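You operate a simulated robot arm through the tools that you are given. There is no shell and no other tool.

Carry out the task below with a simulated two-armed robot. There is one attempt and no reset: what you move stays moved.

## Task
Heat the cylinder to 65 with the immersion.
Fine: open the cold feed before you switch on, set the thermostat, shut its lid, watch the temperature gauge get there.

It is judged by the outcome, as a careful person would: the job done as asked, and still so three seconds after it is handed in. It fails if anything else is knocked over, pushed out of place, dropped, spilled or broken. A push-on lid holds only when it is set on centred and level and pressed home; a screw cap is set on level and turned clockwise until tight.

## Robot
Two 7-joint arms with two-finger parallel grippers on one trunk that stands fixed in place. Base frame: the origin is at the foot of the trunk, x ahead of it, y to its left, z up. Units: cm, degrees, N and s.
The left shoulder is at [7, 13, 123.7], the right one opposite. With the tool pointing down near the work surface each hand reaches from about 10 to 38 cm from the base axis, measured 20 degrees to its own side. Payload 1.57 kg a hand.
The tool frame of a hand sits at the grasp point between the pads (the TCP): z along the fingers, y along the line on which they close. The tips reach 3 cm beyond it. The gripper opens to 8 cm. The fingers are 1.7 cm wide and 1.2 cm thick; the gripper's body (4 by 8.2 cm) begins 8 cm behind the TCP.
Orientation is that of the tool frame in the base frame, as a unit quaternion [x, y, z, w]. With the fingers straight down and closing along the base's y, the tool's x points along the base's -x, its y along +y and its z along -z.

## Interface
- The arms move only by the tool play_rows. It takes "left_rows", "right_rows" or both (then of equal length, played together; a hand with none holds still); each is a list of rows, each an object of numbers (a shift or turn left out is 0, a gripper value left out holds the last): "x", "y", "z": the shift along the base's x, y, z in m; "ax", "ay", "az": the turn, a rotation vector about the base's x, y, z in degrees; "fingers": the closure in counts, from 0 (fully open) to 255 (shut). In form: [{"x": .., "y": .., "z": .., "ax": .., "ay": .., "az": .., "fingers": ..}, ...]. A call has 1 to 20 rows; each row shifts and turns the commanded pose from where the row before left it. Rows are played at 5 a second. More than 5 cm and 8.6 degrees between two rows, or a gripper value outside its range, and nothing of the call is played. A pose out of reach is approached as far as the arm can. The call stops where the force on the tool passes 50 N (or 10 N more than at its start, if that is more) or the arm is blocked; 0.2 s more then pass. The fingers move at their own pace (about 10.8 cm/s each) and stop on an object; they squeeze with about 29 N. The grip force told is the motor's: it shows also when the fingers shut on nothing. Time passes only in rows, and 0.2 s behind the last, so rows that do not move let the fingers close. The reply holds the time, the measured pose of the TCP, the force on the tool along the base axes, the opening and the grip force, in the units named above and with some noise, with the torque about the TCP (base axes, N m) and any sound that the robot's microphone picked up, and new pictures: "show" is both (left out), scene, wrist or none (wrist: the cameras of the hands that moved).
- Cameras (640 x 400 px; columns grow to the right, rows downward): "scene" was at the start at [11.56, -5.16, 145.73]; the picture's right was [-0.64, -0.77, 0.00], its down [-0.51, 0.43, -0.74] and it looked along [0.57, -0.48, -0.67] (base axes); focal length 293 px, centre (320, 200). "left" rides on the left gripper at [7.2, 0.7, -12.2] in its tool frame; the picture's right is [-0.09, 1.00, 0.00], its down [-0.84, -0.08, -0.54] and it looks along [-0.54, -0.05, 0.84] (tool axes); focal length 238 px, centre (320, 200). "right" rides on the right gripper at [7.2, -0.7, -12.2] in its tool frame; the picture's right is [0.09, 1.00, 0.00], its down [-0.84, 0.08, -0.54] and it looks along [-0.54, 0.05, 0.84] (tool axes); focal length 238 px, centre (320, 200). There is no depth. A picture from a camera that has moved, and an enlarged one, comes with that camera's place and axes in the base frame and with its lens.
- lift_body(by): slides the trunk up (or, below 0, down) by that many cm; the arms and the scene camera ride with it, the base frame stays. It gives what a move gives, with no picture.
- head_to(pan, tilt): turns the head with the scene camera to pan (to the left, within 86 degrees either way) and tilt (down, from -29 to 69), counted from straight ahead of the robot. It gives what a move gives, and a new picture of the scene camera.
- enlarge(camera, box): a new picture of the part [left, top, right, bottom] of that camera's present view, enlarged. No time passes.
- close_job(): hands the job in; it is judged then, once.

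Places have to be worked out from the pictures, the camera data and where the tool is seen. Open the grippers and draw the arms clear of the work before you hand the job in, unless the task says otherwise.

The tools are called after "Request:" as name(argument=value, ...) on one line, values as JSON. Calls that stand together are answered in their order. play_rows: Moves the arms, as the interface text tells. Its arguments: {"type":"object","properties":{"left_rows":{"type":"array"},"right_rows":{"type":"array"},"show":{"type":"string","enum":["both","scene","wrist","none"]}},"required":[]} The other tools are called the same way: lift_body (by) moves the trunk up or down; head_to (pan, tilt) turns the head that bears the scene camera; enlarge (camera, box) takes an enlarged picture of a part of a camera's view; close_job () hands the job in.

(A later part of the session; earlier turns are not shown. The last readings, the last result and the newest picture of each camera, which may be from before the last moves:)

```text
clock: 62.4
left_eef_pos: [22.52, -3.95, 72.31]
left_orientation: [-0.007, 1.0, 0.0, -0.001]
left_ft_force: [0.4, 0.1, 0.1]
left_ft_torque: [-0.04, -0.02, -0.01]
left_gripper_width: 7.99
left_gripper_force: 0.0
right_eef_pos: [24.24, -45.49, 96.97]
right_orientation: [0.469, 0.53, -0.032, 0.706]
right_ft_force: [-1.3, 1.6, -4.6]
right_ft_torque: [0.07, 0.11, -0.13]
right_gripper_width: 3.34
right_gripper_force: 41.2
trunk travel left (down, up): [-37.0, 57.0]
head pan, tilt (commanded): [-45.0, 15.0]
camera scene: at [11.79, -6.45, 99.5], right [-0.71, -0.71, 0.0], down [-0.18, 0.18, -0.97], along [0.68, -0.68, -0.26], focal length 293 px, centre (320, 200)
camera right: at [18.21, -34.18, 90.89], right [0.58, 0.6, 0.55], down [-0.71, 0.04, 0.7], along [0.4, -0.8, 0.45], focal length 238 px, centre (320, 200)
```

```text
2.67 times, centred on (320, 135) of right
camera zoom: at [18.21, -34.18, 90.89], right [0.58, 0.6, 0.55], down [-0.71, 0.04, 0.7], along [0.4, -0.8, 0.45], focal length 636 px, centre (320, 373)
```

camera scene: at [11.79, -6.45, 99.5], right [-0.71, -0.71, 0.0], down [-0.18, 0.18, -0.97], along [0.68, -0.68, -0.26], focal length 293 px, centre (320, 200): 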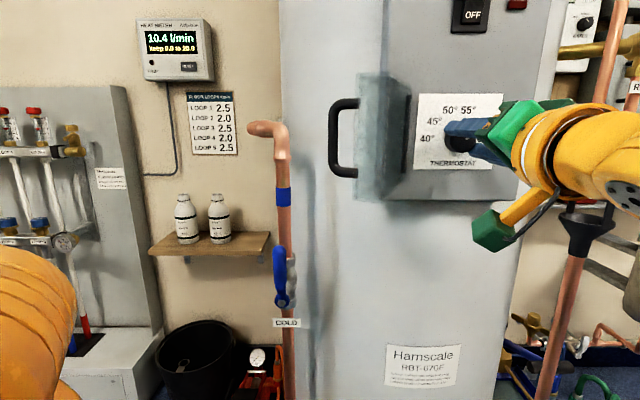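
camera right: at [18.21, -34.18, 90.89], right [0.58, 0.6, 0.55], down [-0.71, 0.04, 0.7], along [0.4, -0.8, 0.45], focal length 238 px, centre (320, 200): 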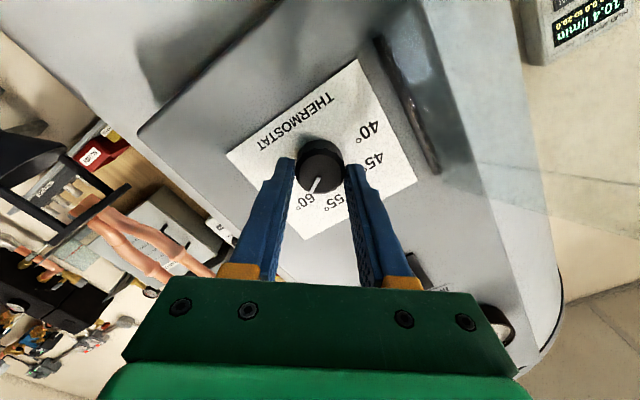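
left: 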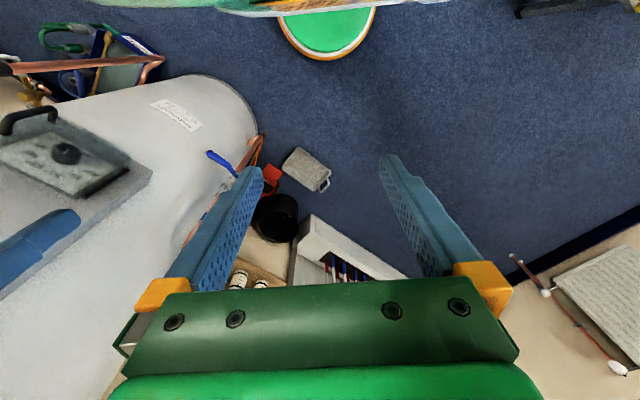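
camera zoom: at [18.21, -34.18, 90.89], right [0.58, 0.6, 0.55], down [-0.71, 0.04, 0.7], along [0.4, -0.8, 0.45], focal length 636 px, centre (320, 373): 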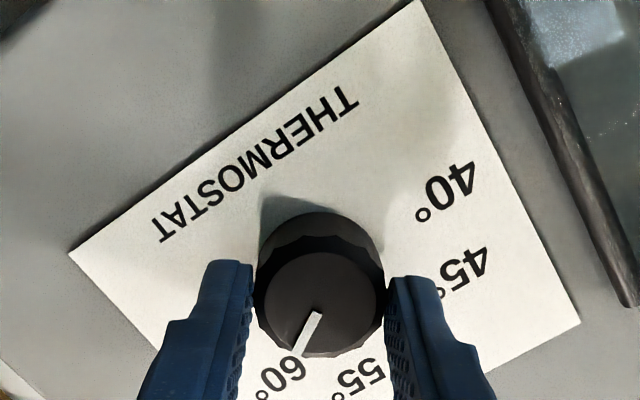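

The pointer is just past 60 and the lid has ample clearance. I continue 28° towards 65.

Request:
play_rows(right_rows=[{"ax": 4.95, "ay": -4.95}, {"ax": 4.95, "ay": -4.95}, {"ax": 4.95, "ay": -4.95}, {"ax": 4.95, "ay": -4.95}])

Request:
enlarge(camera="right", box=[220, 60, 420, 210])

Request:
enlarge(camera="scene", box=[360, 60, 560, 220])

```text
clock: 63.4
left_eef_pos: [22.47, -4.05, 72.24]
left_orientation: [-0.007, 1.0, 0.0, 0.0]
left_ft_force: [-0.2, 0.7, 0.5]
left_ft_torque: [-0.04, 0.0, -0.03]
left_gripper_width: 7.98
left_gripper_force: 0.1
right_eef_pos: [24.25, -45.44, 97.1]
right_orientation: [0.581, 0.398, 0.141, 0.696]
right_ft_force: [-7.1, 8.2, -16.9]
right_ft_torque: [0.65, 0.64, 0.11]
right_gripper_width: 3.39
right_gripper_force: 41.5
trunk travel left (down, up): [-37.0, 57.0]
head pan, tilt (commanded): [-45.0, 15.0]
camera scene: at [11.72, -6.46, 99.49], right [-0.71, -0.71, 0.0], down [-0.18, 0.18, -0.97], along [0.68, -0.68, -0.26], focal length 293 px, centre (320, 200)
camera right: at [19.89, -32.5, 93.36], right [0.33, 0.35, 0.88], down [-0.91, -0.15, 0.4], along [0.27, -0.93, 0.26], focal length 238 px, centre (320, 200)
```

scene: 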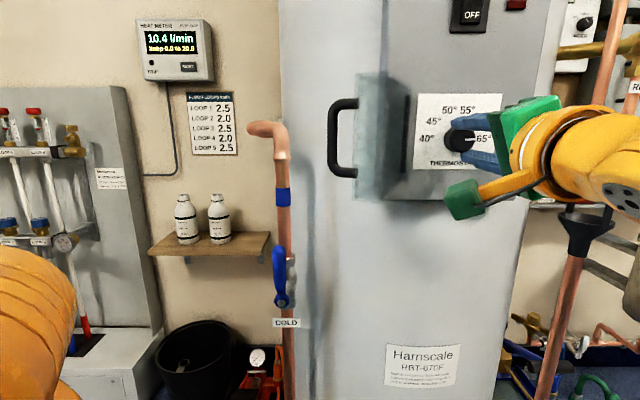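
right: 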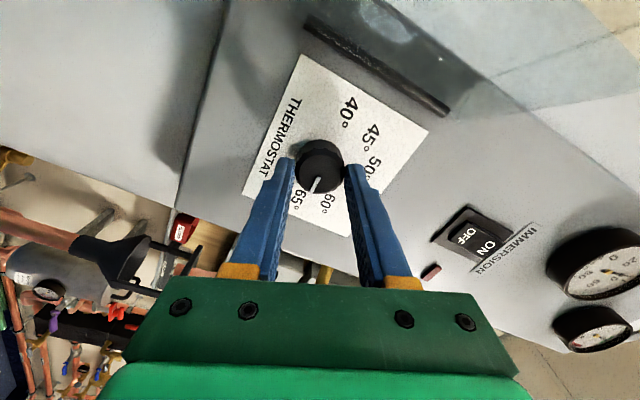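

```text
2.67 times, centred on (320, 135) of right
camera zoom: at [19.89, -32.5, 93.36], right [0.33, 0.35, 0.88], down [-0.91, -0.15, 0.4], along [0.27, -0.93, 0.26], focal length 636 px, centre (320, 373)
```

zoom: 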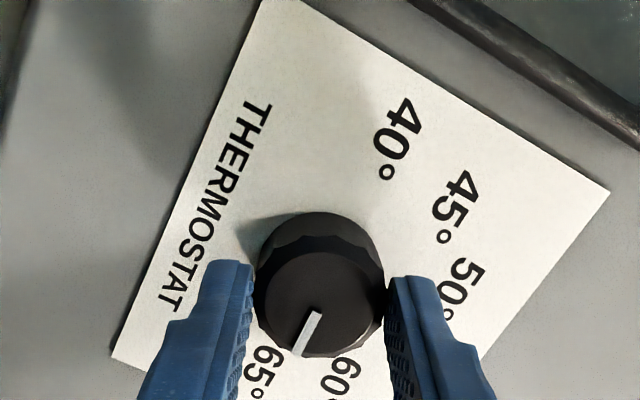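

```text
2.50 times, centred on (460, 140) of scene
camera zoom: at [11.72, -6.46, 99.49], right [-0.71, -0.71, 0.0], down [-0.18, 0.18, -0.97], along [0.68, -0.68, -0.26], focal length 733 px, centre (-30, 350)
```

zoom: 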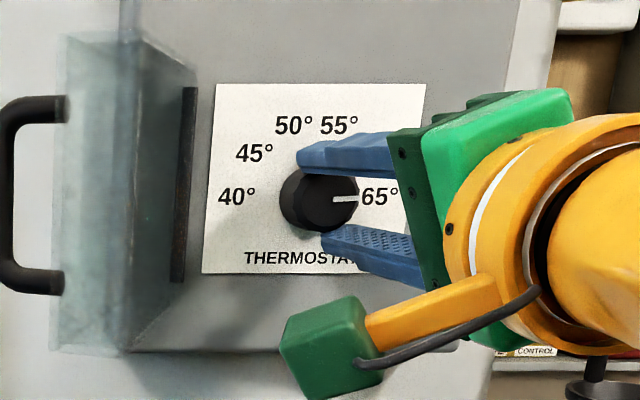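

The scene view shows the pointer almost at 65: I turned 105° of the 108° between 50 and 65 (labels are 36° apart), so I add 3° and verify.

Request:
play_rows(right_rows=[{"ax": 2.1, "ay": -2.1}, {}], show="none")

Request:
enlarge(camera="scene", box=[410, 90, 510, 170])

Request:
enlarge(camera="right", box=[270, 110, 370, 210])

```text
clock: 64.0
left_eef_pos: [22.5, -3.95, 72.31]
left_orientation: [-0.006, 1.0, 0.0, 0.0]
left_ft_force: [0.1, 0.1, -0.9]
left_ft_torque: [0.0, 0.01, 0.0]
left_gripper_width: 7.98
left_gripper_force: 0.0
right_eef_pos: [24.2, -45.48, 97.03]
right_orientation: [0.59, 0.384, 0.158, 0.692]
right_ft_force: [-9.4, 13.0, -25.4]
right_ft_torque: [0.72, 0.68, -0.08]
right_gripper_width: 3.38
right_gripper_force: 41.3
trunk travel left (down, up): [-37.0, 57.0]
head pan, tilt (commanded): [-45.0, 15.0]
```

```text
5.00 times, centred on (460, 130) of scene
camera zoom: at [11.71, -6.46, 99.49], right [-0.71, -0.71, 0.0], down [-0.18, 0.18, -0.97], along [0.68, -0.68, -0.26], focal length 1466 px, centre (-380, 550)
```

zoom: 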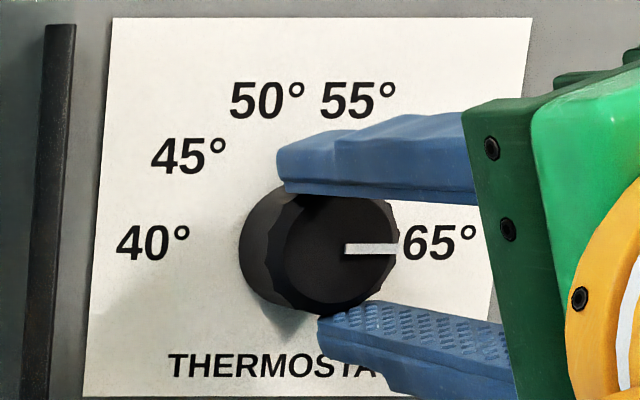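

```text
4.00 times, centred on (320, 160) of right
camera zoom: at [20.01, -32.38, 93.68], right [0.29, 0.31, 0.9], down [-0.92, -0.17, 0.36], along [0.26, -0.94, 0.24], focal length 953 px, centre (320, 360)
```

zoom: 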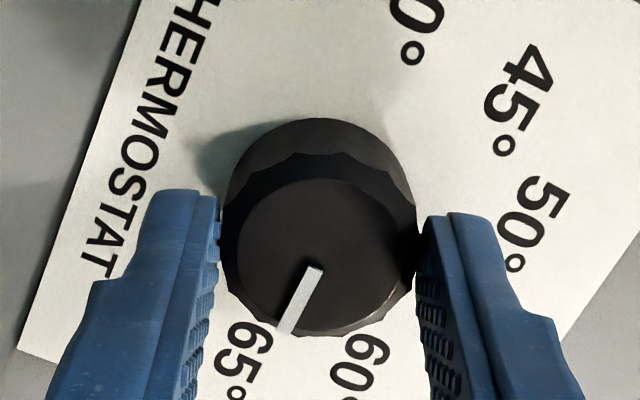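

The pointer now lies level, exactly on 65. I relieve the side load on the knob (25 N down, 16 N outward) before opening the fingers.

Request:
play_rows(right_rows=[{"x": -0.001, "y": 0.001, "z": -0.002}, {"x": -0.001, "y": 0.001, "z": -0.002}, {}], show="none")

Request:
enlarge(camera="scene", box=[410, 90, 510, 170])

```text
clock: 64.8
left_eef_pos: [22.88, -3.89, 72.38]
left_orientation: [-0.008, 1.0, 0.001, -0.002]
left_ft_force: [-0.5, 0.1, 0.3]
left_ft_torque: [-0.01, -0.01, 0.01]
left_gripper_width: 8.01
left_gripper_force: 0.1
right_eef_pos: [24.25, -45.19, 96.85]
right_orientation: [0.588, 0.383, 0.156, 0.695]
right_ft_force: [19.1, -21.1, 37.7]
right_ft_torque: [-0.2, -0.13, -0.15]
right_gripper_width: 3.33
right_gripper_force: 41.3
trunk travel left (down, up): [-37.0, 57.0]
head pan, tilt (commanded): [-45.0, 15.0]
```

```text
5.00 times, centred on (460, 130) of scene
camera zoom: at [12.11, -6.44, 99.53], right [-0.71, -0.71, 0.0], down [-0.19, 0.18, -0.97], along [0.68, -0.68, -0.26], focal length 1466 px, centre (-380, 550)
```

zoom: 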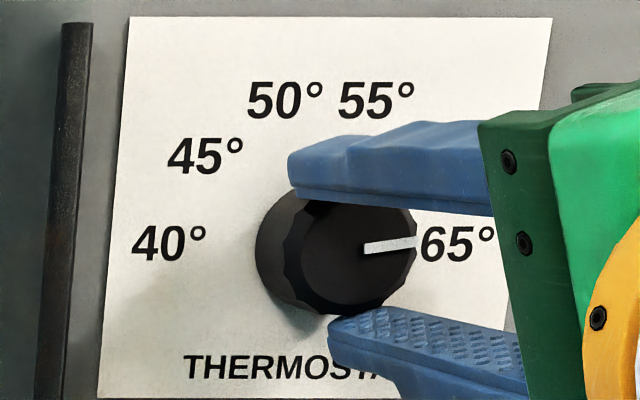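

I overcorrected (now +38 N) and the pointer seems to have tipped slightly. I undo about half of that and look again.

Request:
play_rows(right_rows=[{"x": 0.0007, "y": -0.0007, "z": 0.0013}, {"x": 0.0005, "y": -0.0005, "z": 0.001}, {}], show="none")

Request:
enlarge(camera="scene", box=[410, 90, 510, 170])

Request:
enlarge(camera="right", box=[270, 110, 370, 210])

```text
clock: 65.6
left_eef_pos: [22.61, -3.84, 72.19]
left_orientation: [-0.007, 1.0, -0.001, -0.001]
left_ft_force: [0.3, -0.2, 0.1]
left_ft_torque: [0.05, -0.01, -0.01]
left_gripper_width: 7.99
left_gripper_force: 0.1
right_eef_pos: [24.29, -45.11, 96.98]
right_orientation: [0.59, 0.385, 0.157, 0.692]
right_ft_force: [7.3, -0.3, 9.1]
right_ft_torque: [-0.35, -0.37, -0.89]
right_gripper_width: 3.29
right_gripper_force: 40.9
trunk travel left (down, up): [-37.0, 57.0]
head pan, tilt (commanded): [-45.0, 15.0]
```

```text
5.00 times, centred on (460, 130) of scene
camera zoom: at [11.88, -6.24, 99.48], right [-0.71, -0.71, 0.0], down [-0.18, 0.18, -0.97], along [0.68, -0.68, -0.26], focal length 1466 px, centre (-380, 550)
```

zoom: 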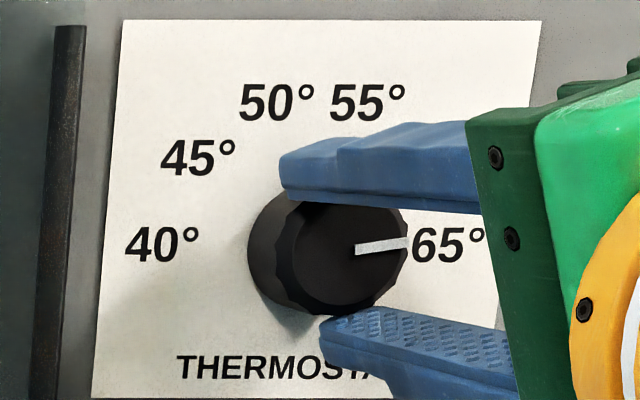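

```text
4.00 times, centred on (320, 160) of right
camera zoom: at [20.05, -32.09, 93.54], right [0.3, 0.32, 0.9], down [-0.92, -0.16, 0.36], along [0.26, -0.93, 0.24], focal length 953 px, centre (320, 360)
```

zoom: 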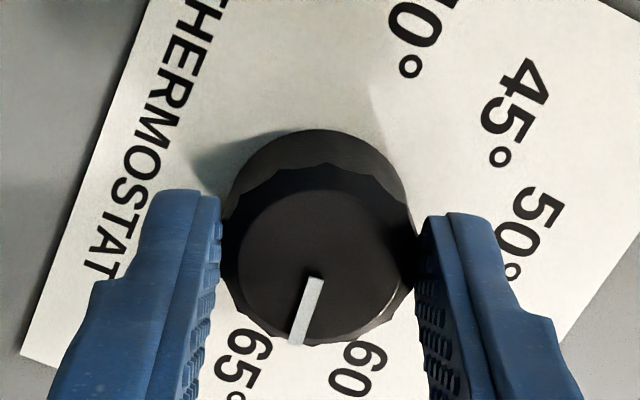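

The knob slipped back a few degrees in the grip (pointer ≈ 64). I turn a further 8° clockwise in small steps and check.

Request:
play_rows(right_rows=[{"ax": 2.0, "ay": -2.0}, {"ax": 2.0, "ay": -2.0}, {"ax": 1.7, "ay": -1.7}, {}], show="none")

Request:
enlarge(camera="scene", box=[410, 90, 510, 170])

```text
clock: 66.6
left_eef_pos: [22.64, -3.9, 72.36]
left_orientation: [-0.007, 1.0, -0.002, -0.001]
left_ft_force: [0.7, 0.5, 0.4]
left_ft_torque: [-0.03, -0.02, 0.0]
left_gripper_width: 8.01
left_gripper_force: 0.0
right_eef_pos: [24.28, -45.21, 96.96]
right_orientation: [0.615, 0.342, 0.205, 0.681]
right_ft_force: [2.7, 6.3, -4.0]
right_ft_torque: [0.19, 0.13, -0.2]
right_gripper_width: 3.32
right_gripper_force: 41.1
trunk travel left (down, up): [-37.0, 57.0]
head pan, tilt (commanded): [-45.0, 15.0]
```

```text
5.00 times, centred on (460, 130) of scene
camera zoom: at [11.87, -6.22, 99.49], right [-0.71, -0.71, 0.0], down [-0.18, 0.18, -0.97], along [0.68, -0.68, -0.26], focal length 1466 px, centre (-380, 550)
```

zoom: 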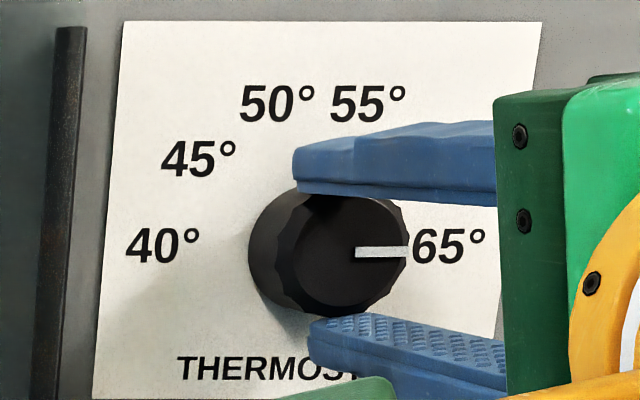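

The pointer is level on 65 again and the forces are small. I open the fingers and check the pointer stays.

Request:
play_rows(right_rows=[{"fingers": 0}, {}, {}], show="none")

Request:
enlarge(camera="scene", box=[410, 90, 510, 170])

Request:
enlarge(camera="right", box=[220, 60, 420, 210])

```text
clock: 67.4
left_eef_pos: [22.54, -3.99, 72.36]
left_orientation: [-0.007, 1.0, 0.001, 0.0]
left_ft_force: [-0.9, 0.2, 0.3]
left_ft_torque: [0.02, -0.02, -0.03]
left_gripper_width: 7.99
left_gripper_force: 0.0
right_eef_pos: [24.14, -45.4, 96.93]
right_orientation: [0.615, 0.341, 0.205, 0.681]
right_ft_force: [0.5, -0.5, -0.2]
right_ft_torque: [-0.01, 0.02, 0.04]
right_gripper_width: 7.99
right_gripper_force: 0.0
trunk travel left (down, up): [-37.0, 57.0]
head pan, tilt (commanded): [-45.0, 15.0]
```

```text
5.00 times, centred on (460, 130) of scene
camera zoom: at [11.76, -6.41, 99.51], right [-0.71, -0.71, 0.0], down [-0.18, 0.18, -0.97], along [0.68, -0.68, -0.26], focal length 1466 px, centre (-380, 550)
```

zoom: 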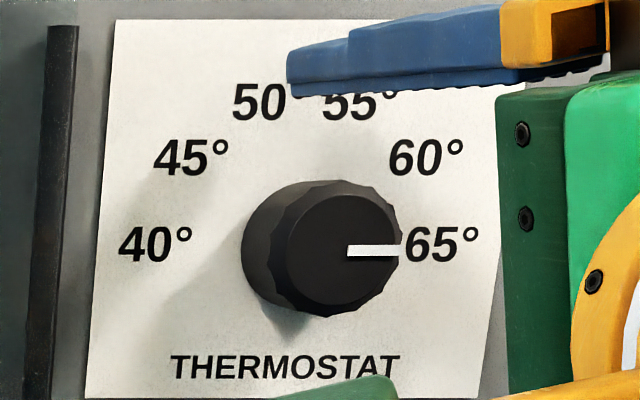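

```text
2.67 times, centred on (320, 135) of right
camera zoom: at [20.2, -32.0, 94.49], right [0.2, 0.22, 0.95], down [-0.95, -0.19, 0.25], along [0.24, -0.96, 0.17], focal length 636 px, centre (320, 373)
```

zoom: 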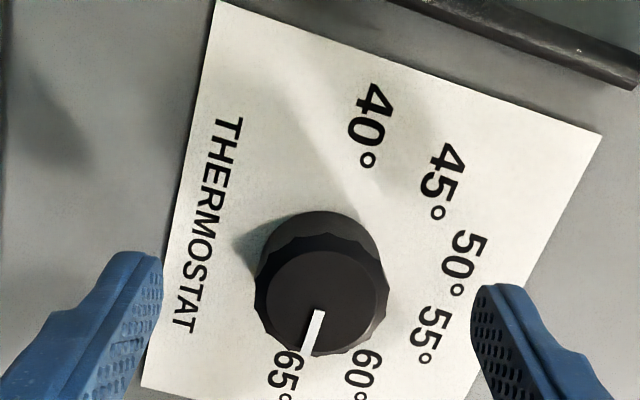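

The pointer stays on 65 after release. I take one closer look to judge the angle finely before withdrawing.

Request:
enlarge(camera="scene", box=[440, 115, 490, 155])

Request:
enlarge(camera="right", box=[290, 130, 350, 210])

```text
10.00 times, centred on (465, 135) of scene
camera zoom: at [11.76, -6.41, 99.51], right [-0.71, -0.71, 0.0], down [-0.18, 0.18, -0.97], along [0.68, -0.68, -0.26], focal length 2932 px, centre (-1130, 850)
```

zoom: 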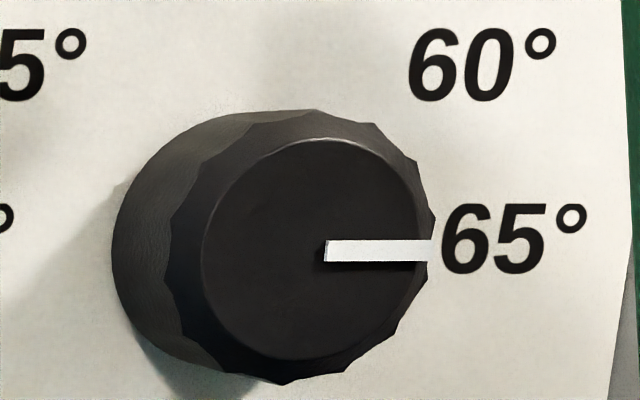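

```text
5.00 times, centred on (320, 170) of right
camera zoom: at [20.2, -32.0, 94.49], right [0.2, 0.22, 0.95], down [-0.95, -0.19, 0.25], along [0.24, -0.96, 0.17], focal length 1192 px, centre (320, 350)
```

zoom: 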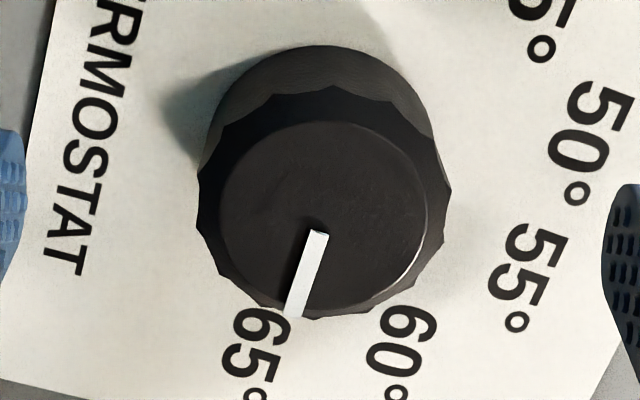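

The setting is exactly on 65. I withdraw straight out, then roll the hand back level while dropping below the lid's height, to come round to the lid's outer side.

Request:
play_rows(right_rows=[{"x": -0.0141, "y": 0.0141}, {"x": -0.0141, "y": 0.0141}, {"x": -0.0141, "y": 0.0141}, {"ax": -5.6, "ay": 5.6, "fingers": 255}, {"ax": -5.6, "ay": 5.6}, {"ax": -5.6, "ay": 5.6, "z": -0.01}, {"ax": -5.6, "ay": 5.6, "z": -0.015}, {"ax": -5.6, "ay": 5.6, "z": -0.015}, {"ax": -5.6, "ay": 5.6, "z": -0.015}, {"ax": -5.6, "ay": 5.6, "z": -0.015}, {"ax": -5.6, "ay": 5.6, "z": -0.015}, {"ax": -5.6, "ay": 5.6, "z": -0.015}, {"ax": -5.0, "ay": 5.0, "z": -0.01}])

Request:
enlarge(camera="scene", box=[340, 60, 540, 220])

```text
clock: 70.2
left_eef_pos: [22.49, -3.99, 72.39]
left_orientation: [-0.007, 1.0, 0.0, 0.0]
left_ft_force: [-0.1, 0.2, -0.7]
left_ft_torque: [0.02, 0.02, -0.01]
left_gripper_width: 7.97
left_gripper_force: 0.0
right_eef_pos: [19.6, -42.06, 87.42]
right_orientation: [0.262, 0.661, -0.267, 0.65]
right_ft_force: [-0.1, 0.3, -0.3]
right_ft_torque: [0.01, 0.03, 0.02]
right_gripper_width: 0.02
right_gripper_force: 21.6
right hand out of reach, approached as far as the arm can: row 12, 13
trunk travel left (down, up): [-37.0, 57.0]
head pan, tilt (commanded): [-45.0, 15.0]
camera scene: at [11.76, -6.41, 99.51], right [-0.71, -0.71, 0.0], down [-0.18, 0.18, -0.97], along [0.68, -0.68, -0.26], focal length 293 px, centre (320, 200)
camera right: at [10.27, -34.09, 80.29], right [0.69, 0.72, -0.1], down [-0.32, 0.43, 0.84], along [0.65, -0.55, 0.53], focal length 238 px, centre (320, 200)
```

scene: 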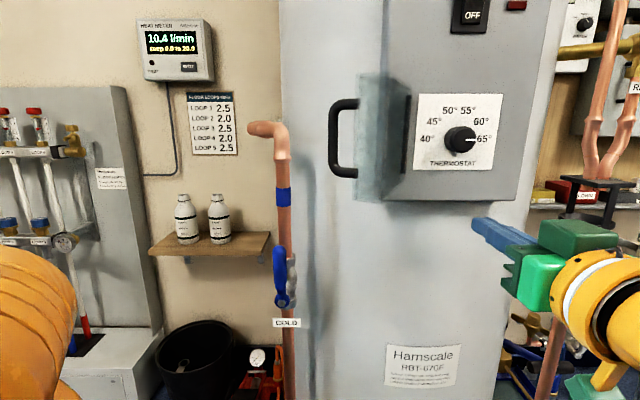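
right: 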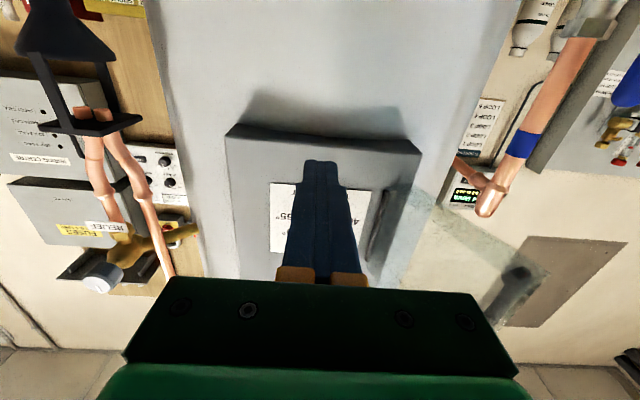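

```text
2.50 times, centred on (440, 140) of scene
camera zoom: at [11.76, -6.41, 99.51], right [-0.71, -0.71, 0.0], down [-0.18, 0.18, -0.97], along [0.68, -0.68, -0.26], focal length 733 px, centre (20, 350)
```

zoom: 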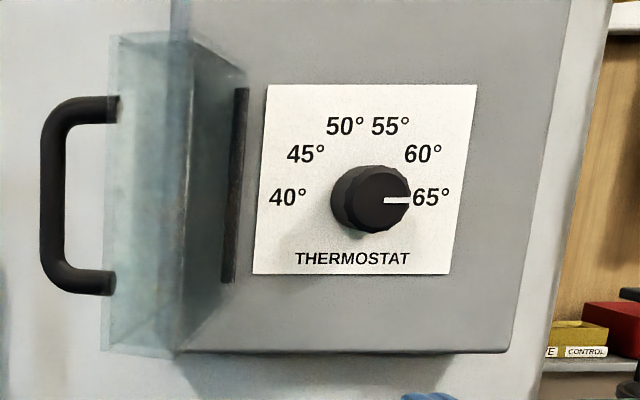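

The thermostat reads 65 with the hand clear. The lid stands at about 116°, its handle bar near u≈-2.3, n≈-44. I lower the trunk 8 cm for elbow room, then pass beneath the lid to its left side.

Request:
lift_body(by=-8)

Request:
play_rows(right_rows=[{"x": 0.01, "y": 0.01, "z": 0.02}, {"x": 0.02, "y": 0.02, "z": 0.02}, {"x": 0.025, "y": 0.025, "z": 0.015}, {"x": 0.025, "y": 0.025}, {"x": 0.025, "y": 0.025}, {"x": 0.025, "y": 0.025}, {"x": 0.025, "y": 0.025}])

```text
clock: 71.4
left_eef_pos: [22.52, -4.0, 64.33]
left_orientation: [-0.007, 1.0, -0.001, 0.001]
left_ft_force: [0.2, 0.4, -0.1]
left_ft_torque: [-0.02, -0.02, -0.01]
left_gripper_width: 8.01
left_gripper_force: 0.0
right_eef_pos: [19.6, -42.03, 79.59]
right_orientation: [0.263, 0.661, -0.266, 0.65]
right_ft_force: [0.3, 1.1, 0.3]
right_ft_torque: [0.01, -0.01, -0.01]
right_gripper_width: 0.01
right_gripper_force: 21.6
trunk travel left (down, up): [-29.0, 65.0]
head pan, tilt (commanded): [-45.0, 15.0]
```

```text
clock: 73.0
left_eef_pos: [22.47, -3.88, 64.26]
left_orientation: [-0.007, 1.0, 0.0, 0.0]
left_ft_force: [-1.1, -0.3, 0.6]
left_ft_torque: [0.01, 0.04, 0.02]
left_gripper_width: 8.0
left_gripper_force: 0.1
right_eef_pos: [35.24, -26.55, 85.04]
right_orientation: [0.264, 0.661, -0.266, 0.651]
right_ft_force: [0.7, -0.6, 0.7]
right_ft_torque: [0.0, 0.0, -0.02]
right_gripper_width: 0.0
right_gripper_force: 21.1
trunk travel left (down, up): [-29.0, 65.0]
head pan, tilt (commanded): [-45.0, 15.0]
camera scene: at [11.83, -6.38, 91.5], right [-0.71, -0.71, 0.0], down [-0.18, 0.18, -0.97], along [0.68, -0.68, -0.26], focal length 293 px, centre (320, 200)
camera right: at [25.92, -18.52, 77.83], right [0.69, 0.72, -0.1], down [-0.32, 0.43, 0.84], along [0.65, -0.55, 0.53], focal length 238 px, centre (320, 200)
```

scene: 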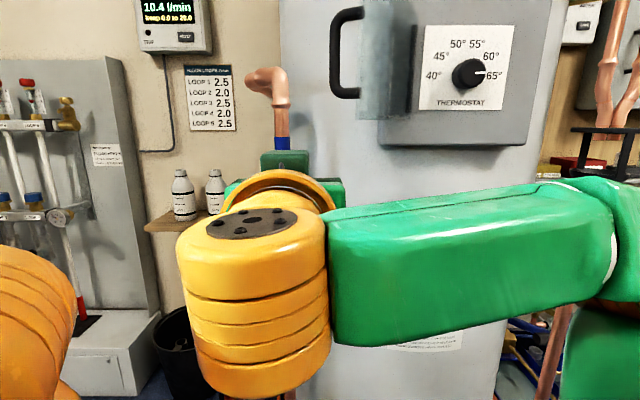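
right: 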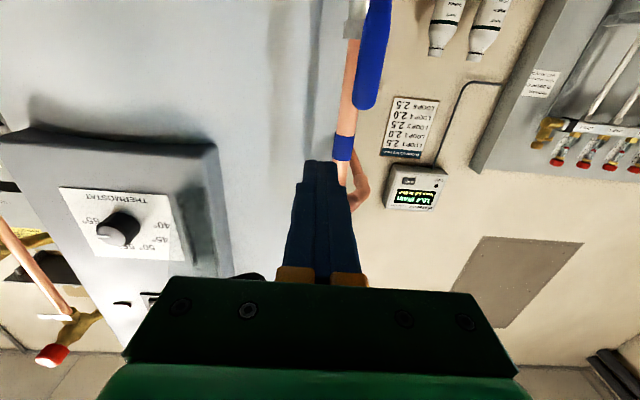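

The hand is left of the lid, below it. I raise it to handle height and then push the handle bar to the right to swing the lid shut.

Request:
play_rows(right_rows=[{"z": 0.03}, {"z": 0.03}, {"z": 0.03}, {"z": 0.025}, {"x": -0.0106, "y": -0.0106}, {"x": -0.0106, "y": -0.0106}, {"x": -0.0106, "y": -0.0106}, {"x": -0.0106, "y": -0.0106}])

Request:
enlarge(camera="scene", box=[300, 0, 540, 180])

```text
clock: 74.6
left_eef_pos: [22.7, -3.37, 64.32]
left_orientation: [-0.006, 1.0, -0.007, -0.002]
left_ft_force: [-0.2, 0.2, -0.9]
left_ft_torque: [0.02, -0.01, -0.03]
left_gripper_width: 7.98
left_gripper_force: 0.1
right_eef_pos: [32.3, -28.39, 93.97]
right_orientation: [0.25, 0.665, -0.27, 0.65]
right_ft_force: [0.2, 39.4, -20.9]
right_ft_torque: [-0.04, 0.03, 0.0]
right_gripper_width: 0.0
right_gripper_force: 21.0
right hand out of reach, approached as far as the arm can: row 4
trunk travel left (down, up): [-29.0, 65.0]
head pan, tilt (commanded): [-45.0, 15.0]
stopped in row 8 (right hand): the force on the tool passed its limit at 57 N (the readings are from after the stop); the commanded pose is now the measured one
camera scene: at [11.99, -5.23, 91.53], right [-0.7, -0.71, 0.01], down [-0.19, 0.17, -0.97], along [0.68, -0.68, -0.25], focal length 293 px, centre (320, 200)
camera right: at [22.78, -20.6, 86.77], right [0.68, 0.72, -0.13], down [-0.32, 0.44, 0.84], along [0.66, -0.53, 0.53], focal length 238 px, centre (320, 200)
```

scene: 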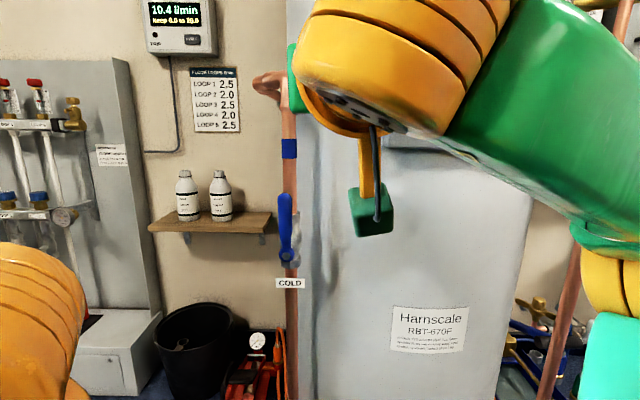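
right: 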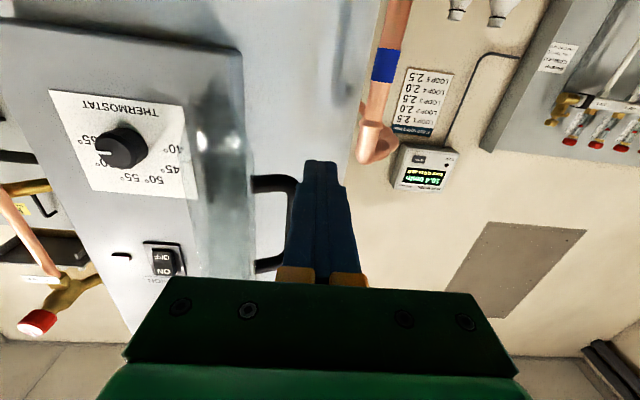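

```text
2.22 times, centred on (420, 90) of scene
camera zoom: at [11.99, -5.23, 91.53], right [-0.7, -0.71, 0.01], down [-0.19, 0.17, -0.97], along [0.68, -0.68, -0.25], focal length 652 px, centre (98, 444)
```

zoom: 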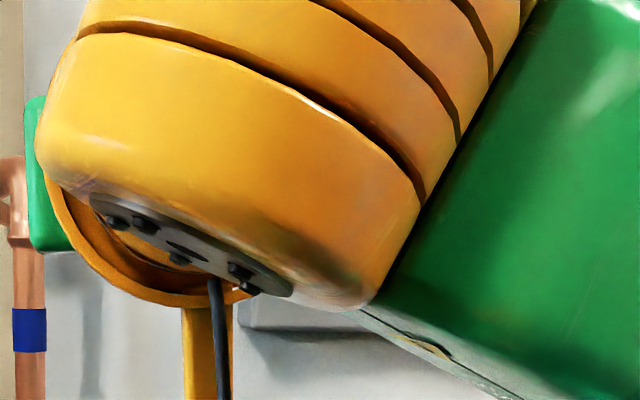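

The bar sticks to the rubber finger, so pushing straight right only loads it towards the hinge. I back off left, go 4.5 cm deeper (away from the head), and will then carry the bar along its arc, right and outward.

Request:
play_rows(right_rows=[{"x": 0.012, "y": 0.008, "z": 0.005}, {"x": 0.016, "y": -0.016, "z": 0.01}, {"x": 0.016, "y": -0.016, "z": 0.01}, {}])

Request:
enlarge(camera="right", box=[120, 60, 440, 300])

```text
clock: 75.2
left_eef_pos: [22.31, -3.64, 64.46]
left_orientation: [-0.004, 1.0, -0.005, 0.0]
left_ft_force: [-0.3, -0.3, -0.6]
left_ft_torque: [0.0, 0.0, 0.0]
left_gripper_width: 7.99
left_gripper_force: 0.0
right_eef_pos: [34.35, -29.11, 95.43]
right_orientation: [0.253, 0.664, -0.268, 0.65]
right_ft_force: [-3.5, 20.8, -0.2]
right_ft_torque: [0.11, 0.02, -0.32]
right_gripper_width: 0.02
right_gripper_force: 21.4
trunk travel left (down, up): [-29.0, 65.0]
head pan, tilt (commanded): [-45.0, 15.0]
stopped in row 3 (right hand): the force on the tool passed its limit at 77 N (the readings are from after the stop); the commanded pose is now the measured one
camera scene: at [11.64, -5.71, 91.64], right [-0.71, -0.71, 0.01], down [-0.18, 0.17, -0.97], along [0.68, -0.69, -0.25], focal length 293 px, centre (320, 200)
camera right: at [24.89, -21.31, 88.23], right [0.68, 0.72, -0.12], down [-0.32, 0.44, 0.84], along [0.66, -0.53, 0.53], focal length 238 px, centre (320, 200)
```

scene: 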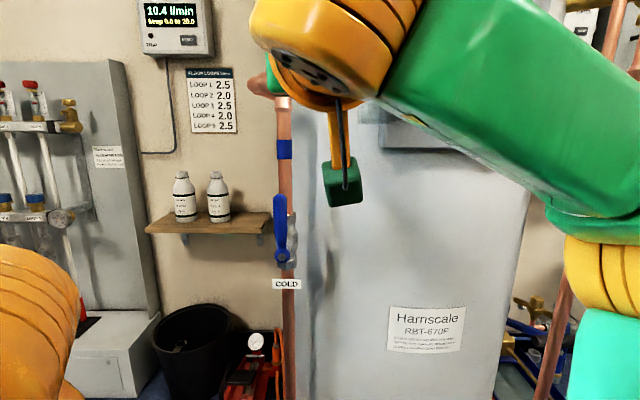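
right: 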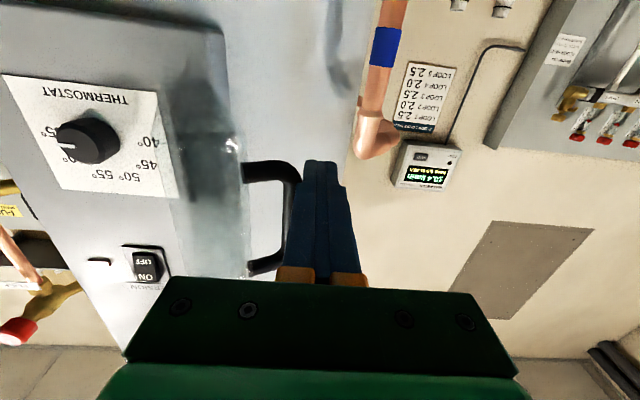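

```text
1.67 times, centred on (280, 180) of right
camera zoom: at [24.89, -21.31, 88.23], right [0.68, 0.72, -0.12], down [-0.32, 0.44, 0.84], along [0.66, -0.53, 0.53], focal length 397 px, centre (387, 233)
```

zoom: 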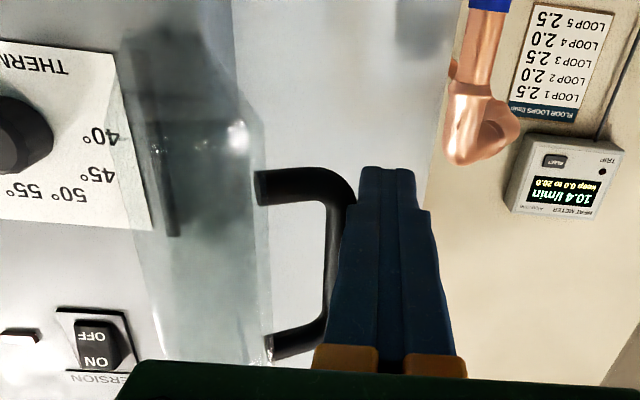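

The finger is still jammed against the bar by the arm's springiness. I move straight left 2.5 cm to free it and re-check the force.

Request:
play_rows(right_rows=[{"x": 0.009, "y": 0.009}, {"x": 0.009, "y": 0.009}, {}], show="wrist")

Request:
enlarge(camera="right", box=[120, 60, 440, 300])

```text
clock: 76.0
left_eef_pos: [22.52, -4.02, 64.31]
left_orientation: [-0.006, 1.0, 0.0, 0.0]
left_ft_force: [-0.2, 0.2, 0.1]
left_ft_torque: [0.02, 0.05, 0.0]
left_gripper_width: 8.01
left_gripper_force: 0.0
right_eef_pos: [36.3, -28.23, 95.02]
right_orientation: [0.259, 0.666, -0.265, 0.648]
right_ft_force: [0.3, 0.5, 0.6]
right_ft_torque: [0.03, 0.0, 0.03]
right_gripper_width: 0.0
right_gripper_force: 21.3
trunk travel left (down, up): [-29.0, 65.0]
head pan, tilt (commanded): [-45.0, 15.0]
camera right: at [26.84, -20.32, 87.89], right [0.68, 0.72, -0.11], down [-0.32, 0.43, 0.85], along [0.66, -0.54, 0.52], focal length 238 px, centre (320, 200)
```

right: 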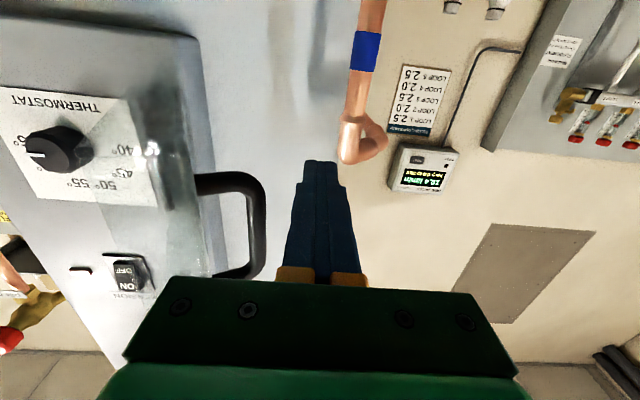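

```text
1.67 times, centred on (280, 180) of right
camera zoom: at [26.84, -20.32, 87.89], right [0.68, 0.72, -0.11], down [-0.32, 0.43, 0.85], along [0.66, -0.54, 0.52], focal length 397 px, centre (387, 233)
```

zoom: 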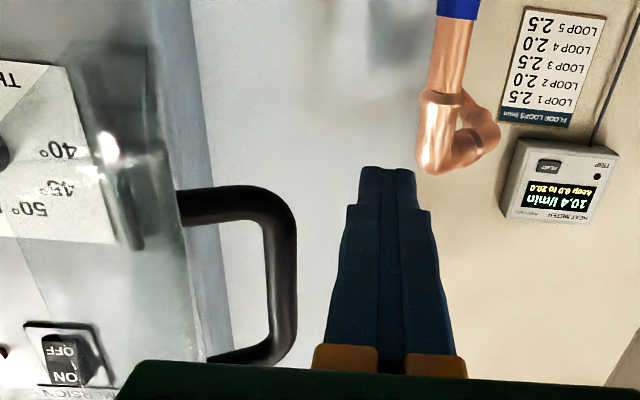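

Free again; the bar sits at about u≈-2.2, n≈-44 and the lid is still ~115° open. I go deeper (TCP n≈-48) and then carry the bar along its closing arc, right and outward.

Request:
play_rows(right_rows=[{"x": 0.0088, "y": -0.0088, "z": 0.008}, {"x": 0.0088, "y": -0.0088, "z": 0.007}, {"x": -0.0095, "y": -0.0095}, {"x": -0.0115, "y": -0.0003}, {"x": -0.0115, "y": -0.0003}], show="wrist")

Request:
enlarge(camera="right", box=[120, 60, 440, 300])

```text
clock: 77.2
left_eef_pos: [22.46, -4.0, 64.42]
left_orientation: [-0.004, 1.0, 0.0, 0.0]
left_ft_force: [-0.2, 0.2, -0.2]
left_ft_torque: [0.02, -0.01, 0.0]
left_gripper_width: 8.0
left_gripper_force: 0.0
right_eef_pos: [34.58, -31.13, 96.18]
right_orientation: [0.258, 0.666, -0.265, 0.648]
right_ft_force: [0.2, -0.5, 0.3]
right_ft_torque: [0.01, 0.01, -0.01]
right_gripper_width: 0.0
right_gripper_force: 20.9
right hand out of reach, approached as far as the arm can: row 2
trunk travel left (down, up): [-29.0, 65.0]
head pan, tilt (commanded): [-45.0, 15.0]
camera right: at [25.21, -23.36, 89.2], right [0.68, 0.72, -0.11], down [-0.32, 0.43, 0.85], along [0.66, -0.54, 0.52], focal length 238 px, centre (320, 200)
```

right: 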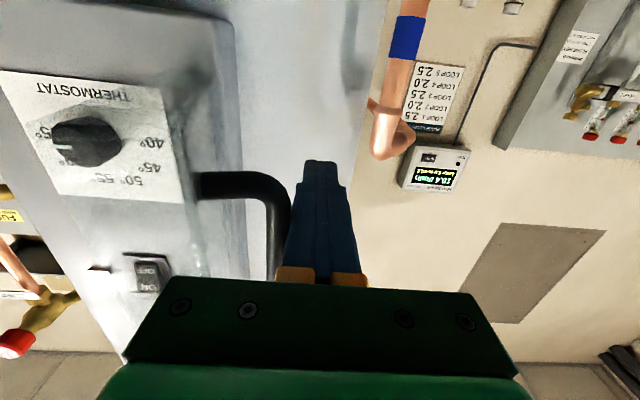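

```text
1.67 times, centred on (280, 180) of right
camera zoom: at [25.21, -23.36, 89.2], right [0.68, 0.72, -0.11], down [-0.32, 0.43, 0.85], along [0.66, -0.54, 0.52], focal length 397 px, centre (387, 233)
```

zoom: 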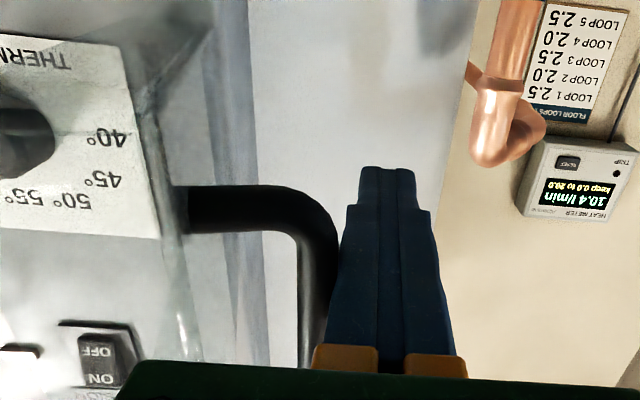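

The finger is at u≈-2.4 with the bar resting against it and no force, so the lid has begun to follow. I continue along the arc.

Request:
play_rows(right_rows=[{"x": -0.0115, "y": -0.002}, {"x": -0.0115, "y": -0.002}, {"x": -0.0109, "y": -0.004}, {"x": -0.0109, "y": -0.004}])

Request:
enlarge(camera="right", box=[120, 60, 440, 300])

```text
clock: 78.2
left_eef_pos: [22.58, -3.97, 64.37]
left_orientation: [-0.006, 1.0, 0.001, -0.001]
left_ft_force: [0.3, 0.6, 0.2]
left_ft_torque: [-0.01, 0.0, 0.0]
left_gripper_width: 8.02
left_gripper_force: 0.1
right_eef_pos: [30.23, -32.41, 96.29]
right_orientation: [0.258, 0.666, -0.265, 0.647]
right_ft_force: [0.0, -0.3, -1.0]
right_ft_torque: [-0.02, -0.04, 0.04]
right_gripper_width: 0.03
right_gripper_force: 21.2
trunk travel left (down, up): [-29.0, 65.0]
head pan, tilt (commanded): [-45.0, 15.0]
camera scene: at [11.74, -6.41, 91.51], right [-0.71, -0.71, 0.0], down [-0.18, 0.18, -0.97], along [0.68, -0.68, -0.26], focal length 293 px, centre (320, 200)
camera right: at [20.74, -24.54, 89.24], right [0.68, 0.72, -0.11], down [-0.32, 0.43, 0.85], along [0.66, -0.54, 0.52], focal length 238 px, centre (320, 200)
```

scene: 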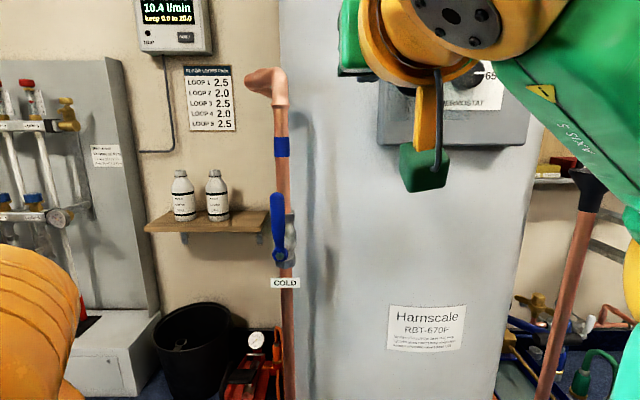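
right: 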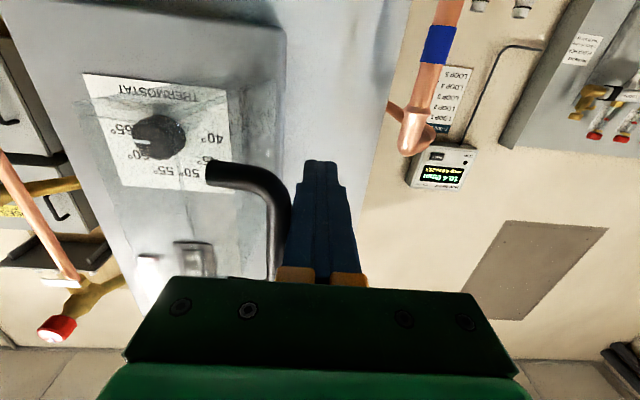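

```text
1.67 times, centred on (280, 180) of right
camera zoom: at [20.74, -24.54, 89.24], right [0.68, 0.72, -0.11], down [-0.32, 0.43, 0.85], along [0.66, -0.54, 0.52], focal length 397 px, centre (387, 233)
```

zoom: 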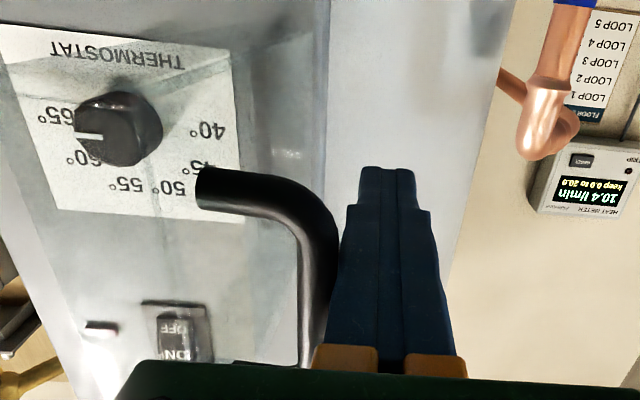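

The lid follows with no force, now at about 86°. I continue along the arc.

Request:
play_rows(right_rows=[{"x": -0.0099, "y": -0.0057}, {"x": -0.0099, "y": -0.0057}, {"x": -0.0088, "y": -0.0074}, {"x": -0.0088, "y": -0.0074}, {"x": -0.007, "y": -0.009}])

Request:
enlarge(camera="right", box=[120, 60, 440, 300])

```text
clock: 79.4
left_eef_pos: [22.5, -4.13, 64.25]
left_orientation: [-0.006, 1.0, 0.0, 0.0]
left_ft_force: [0.2, 0.2, 0.7]
left_ft_torque: [0.03, -0.01, -0.01]
left_gripper_width: 8.0
left_gripper_force: 0.1
right_eef_pos: [25.95, -35.86, 96.39]
right_orientation: [0.258, 0.666, -0.265, 0.648]
right_ft_force: [-0.1, -0.5, -0.8]
right_ft_torque: [0.01, 0.04, -0.02]
right_gripper_width: 0.0
right_gripper_force: 21.1
trunk travel left (down, up): [-29.0, 65.0]
head pan, tilt (commanded): [-45.0, 15.0]
camera scene: at [11.75, -6.41, 91.51], right [-0.71, -0.71, 0.0], down [-0.18, 0.18, -0.97], along [0.68, -0.68, -0.26], focal length 293 px, centre (320, 200)
camera right: at [16.36, -28.07, 89.27], right [0.68, 0.72, -0.11], down [-0.32, 0.43, 0.85], along [0.66, -0.54, 0.52], focal length 238 px, centre (320, 200)
```

scene: 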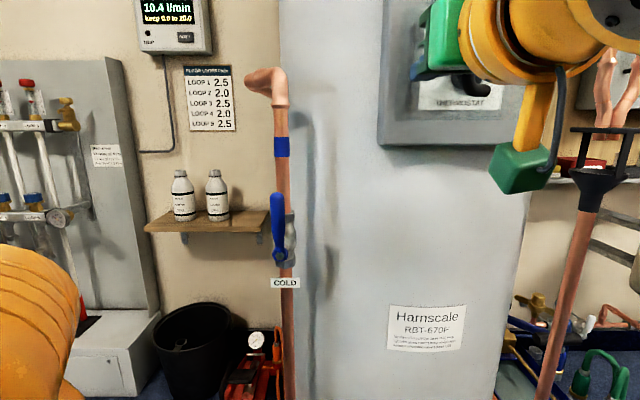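
right: 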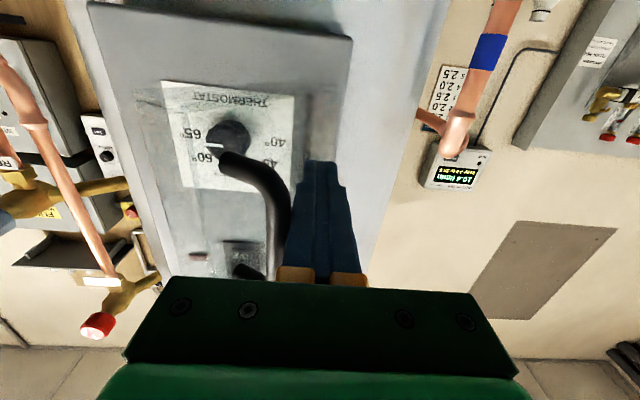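

```text
1.67 times, centred on (280, 180) of right
camera zoom: at [16.36, -28.07, 89.27], right [0.68, 0.72, -0.11], down [-0.32, 0.43, 0.85], along [0.66, -0.54, 0.52], focal length 397 px, centre (387, 233)
```

zoom: 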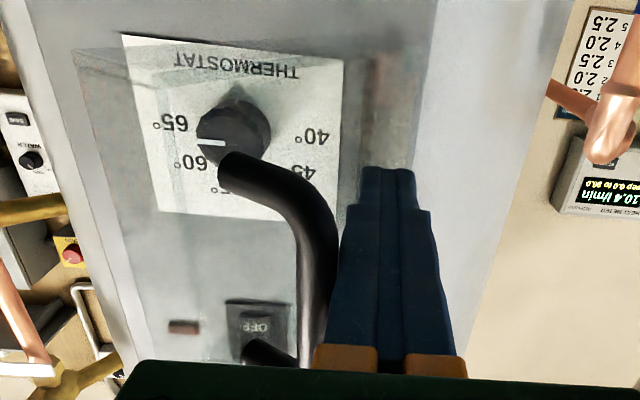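

The lid is at roughly 60°. I keep pushing right with a slight inward component.

Request:
play_rows(right_rows=[{"x": -0.0064, "y": -0.0092}, {"x": -0.0064, "y": -0.0092}, {"x": -0.005, "y": -0.0106}, {"x": -0.005, "y": -0.0106}])

Request:
enlarge(camera="right", box=[120, 60, 440, 300])

```text
clock: 80.4
left_eef_pos: [22.42, -4.17, 64.43]
left_orientation: [-0.005, 1.0, 0.0, -0.001]
left_ft_force: [0.1, 0.2, -0.1]
left_ft_torque: [0.02, -0.01, 0.01]
left_gripper_width: 8.02
left_gripper_force: 0.0
right_eef_pos: [23.64, -40.04, 96.24]
right_orientation: [0.258, 0.666, -0.265, 0.648]
right_ft_force: [-0.2, -0.1, 0.8]
right_ft_torque: [0.02, 0.0, 0.01]
right_gripper_width: 0.01
right_gripper_force: 20.8
trunk travel left (down, up): [-29.0, 65.0]
head pan, tilt (commanded): [-45.0, 15.0]
camera scene: at [11.75, -6.41, 91.51], right [-0.71, -0.71, 0.0], down [-0.18, 0.18, -0.97], along [0.68, -0.68, -0.26], focal length 293 px, centre (320, 200)
camera right: at [14.09, -32.06, 89.23], right [0.68, 0.72, -0.11], down [-0.32, 0.43, 0.85], along [0.66, -0.54, 0.52], focal length 238 px, centre (320, 200)
```

scene: 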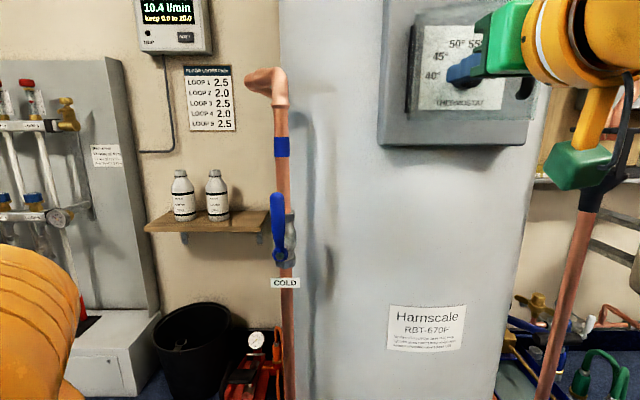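
right: 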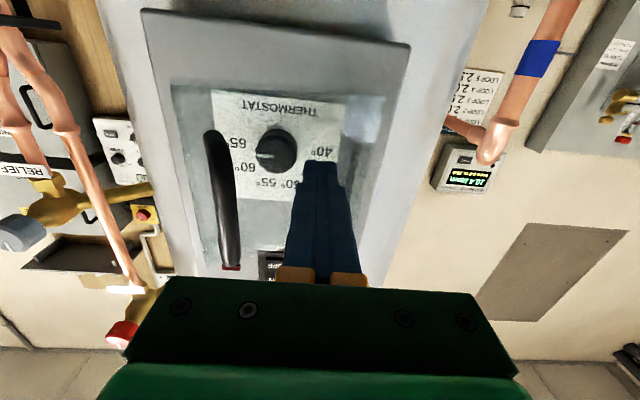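

```text
1.67 times, centred on (280, 180) of right
camera zoom: at [14.09, -32.06, 89.23], right [0.68, 0.72, -0.11], down [-0.32, 0.43, 0.85], along [0.66, -0.54, 0.52], focal length 397 px, centre (387, 233)
```

zoom: 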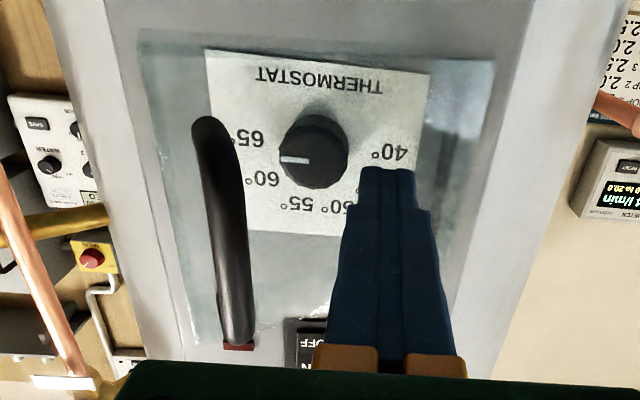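

The lid coasted ahead and is now nearly shut; no contact force. I check its angle in the scene view.

Request:
enlarge(camera="scene", box=[360, 0, 580, 160])

```text
2.50 times, centred on (470, 80) of scene
camera zoom: at [11.75, -6.41, 91.51], right [-0.71, -0.71, 0.0], down [-0.18, 0.18, -0.97], along [0.68, -0.68, -0.26], focal length 733 px, centre (-55, 500)
```

zoom: 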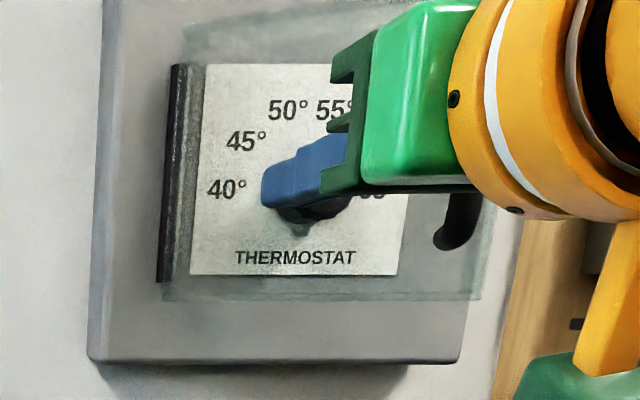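

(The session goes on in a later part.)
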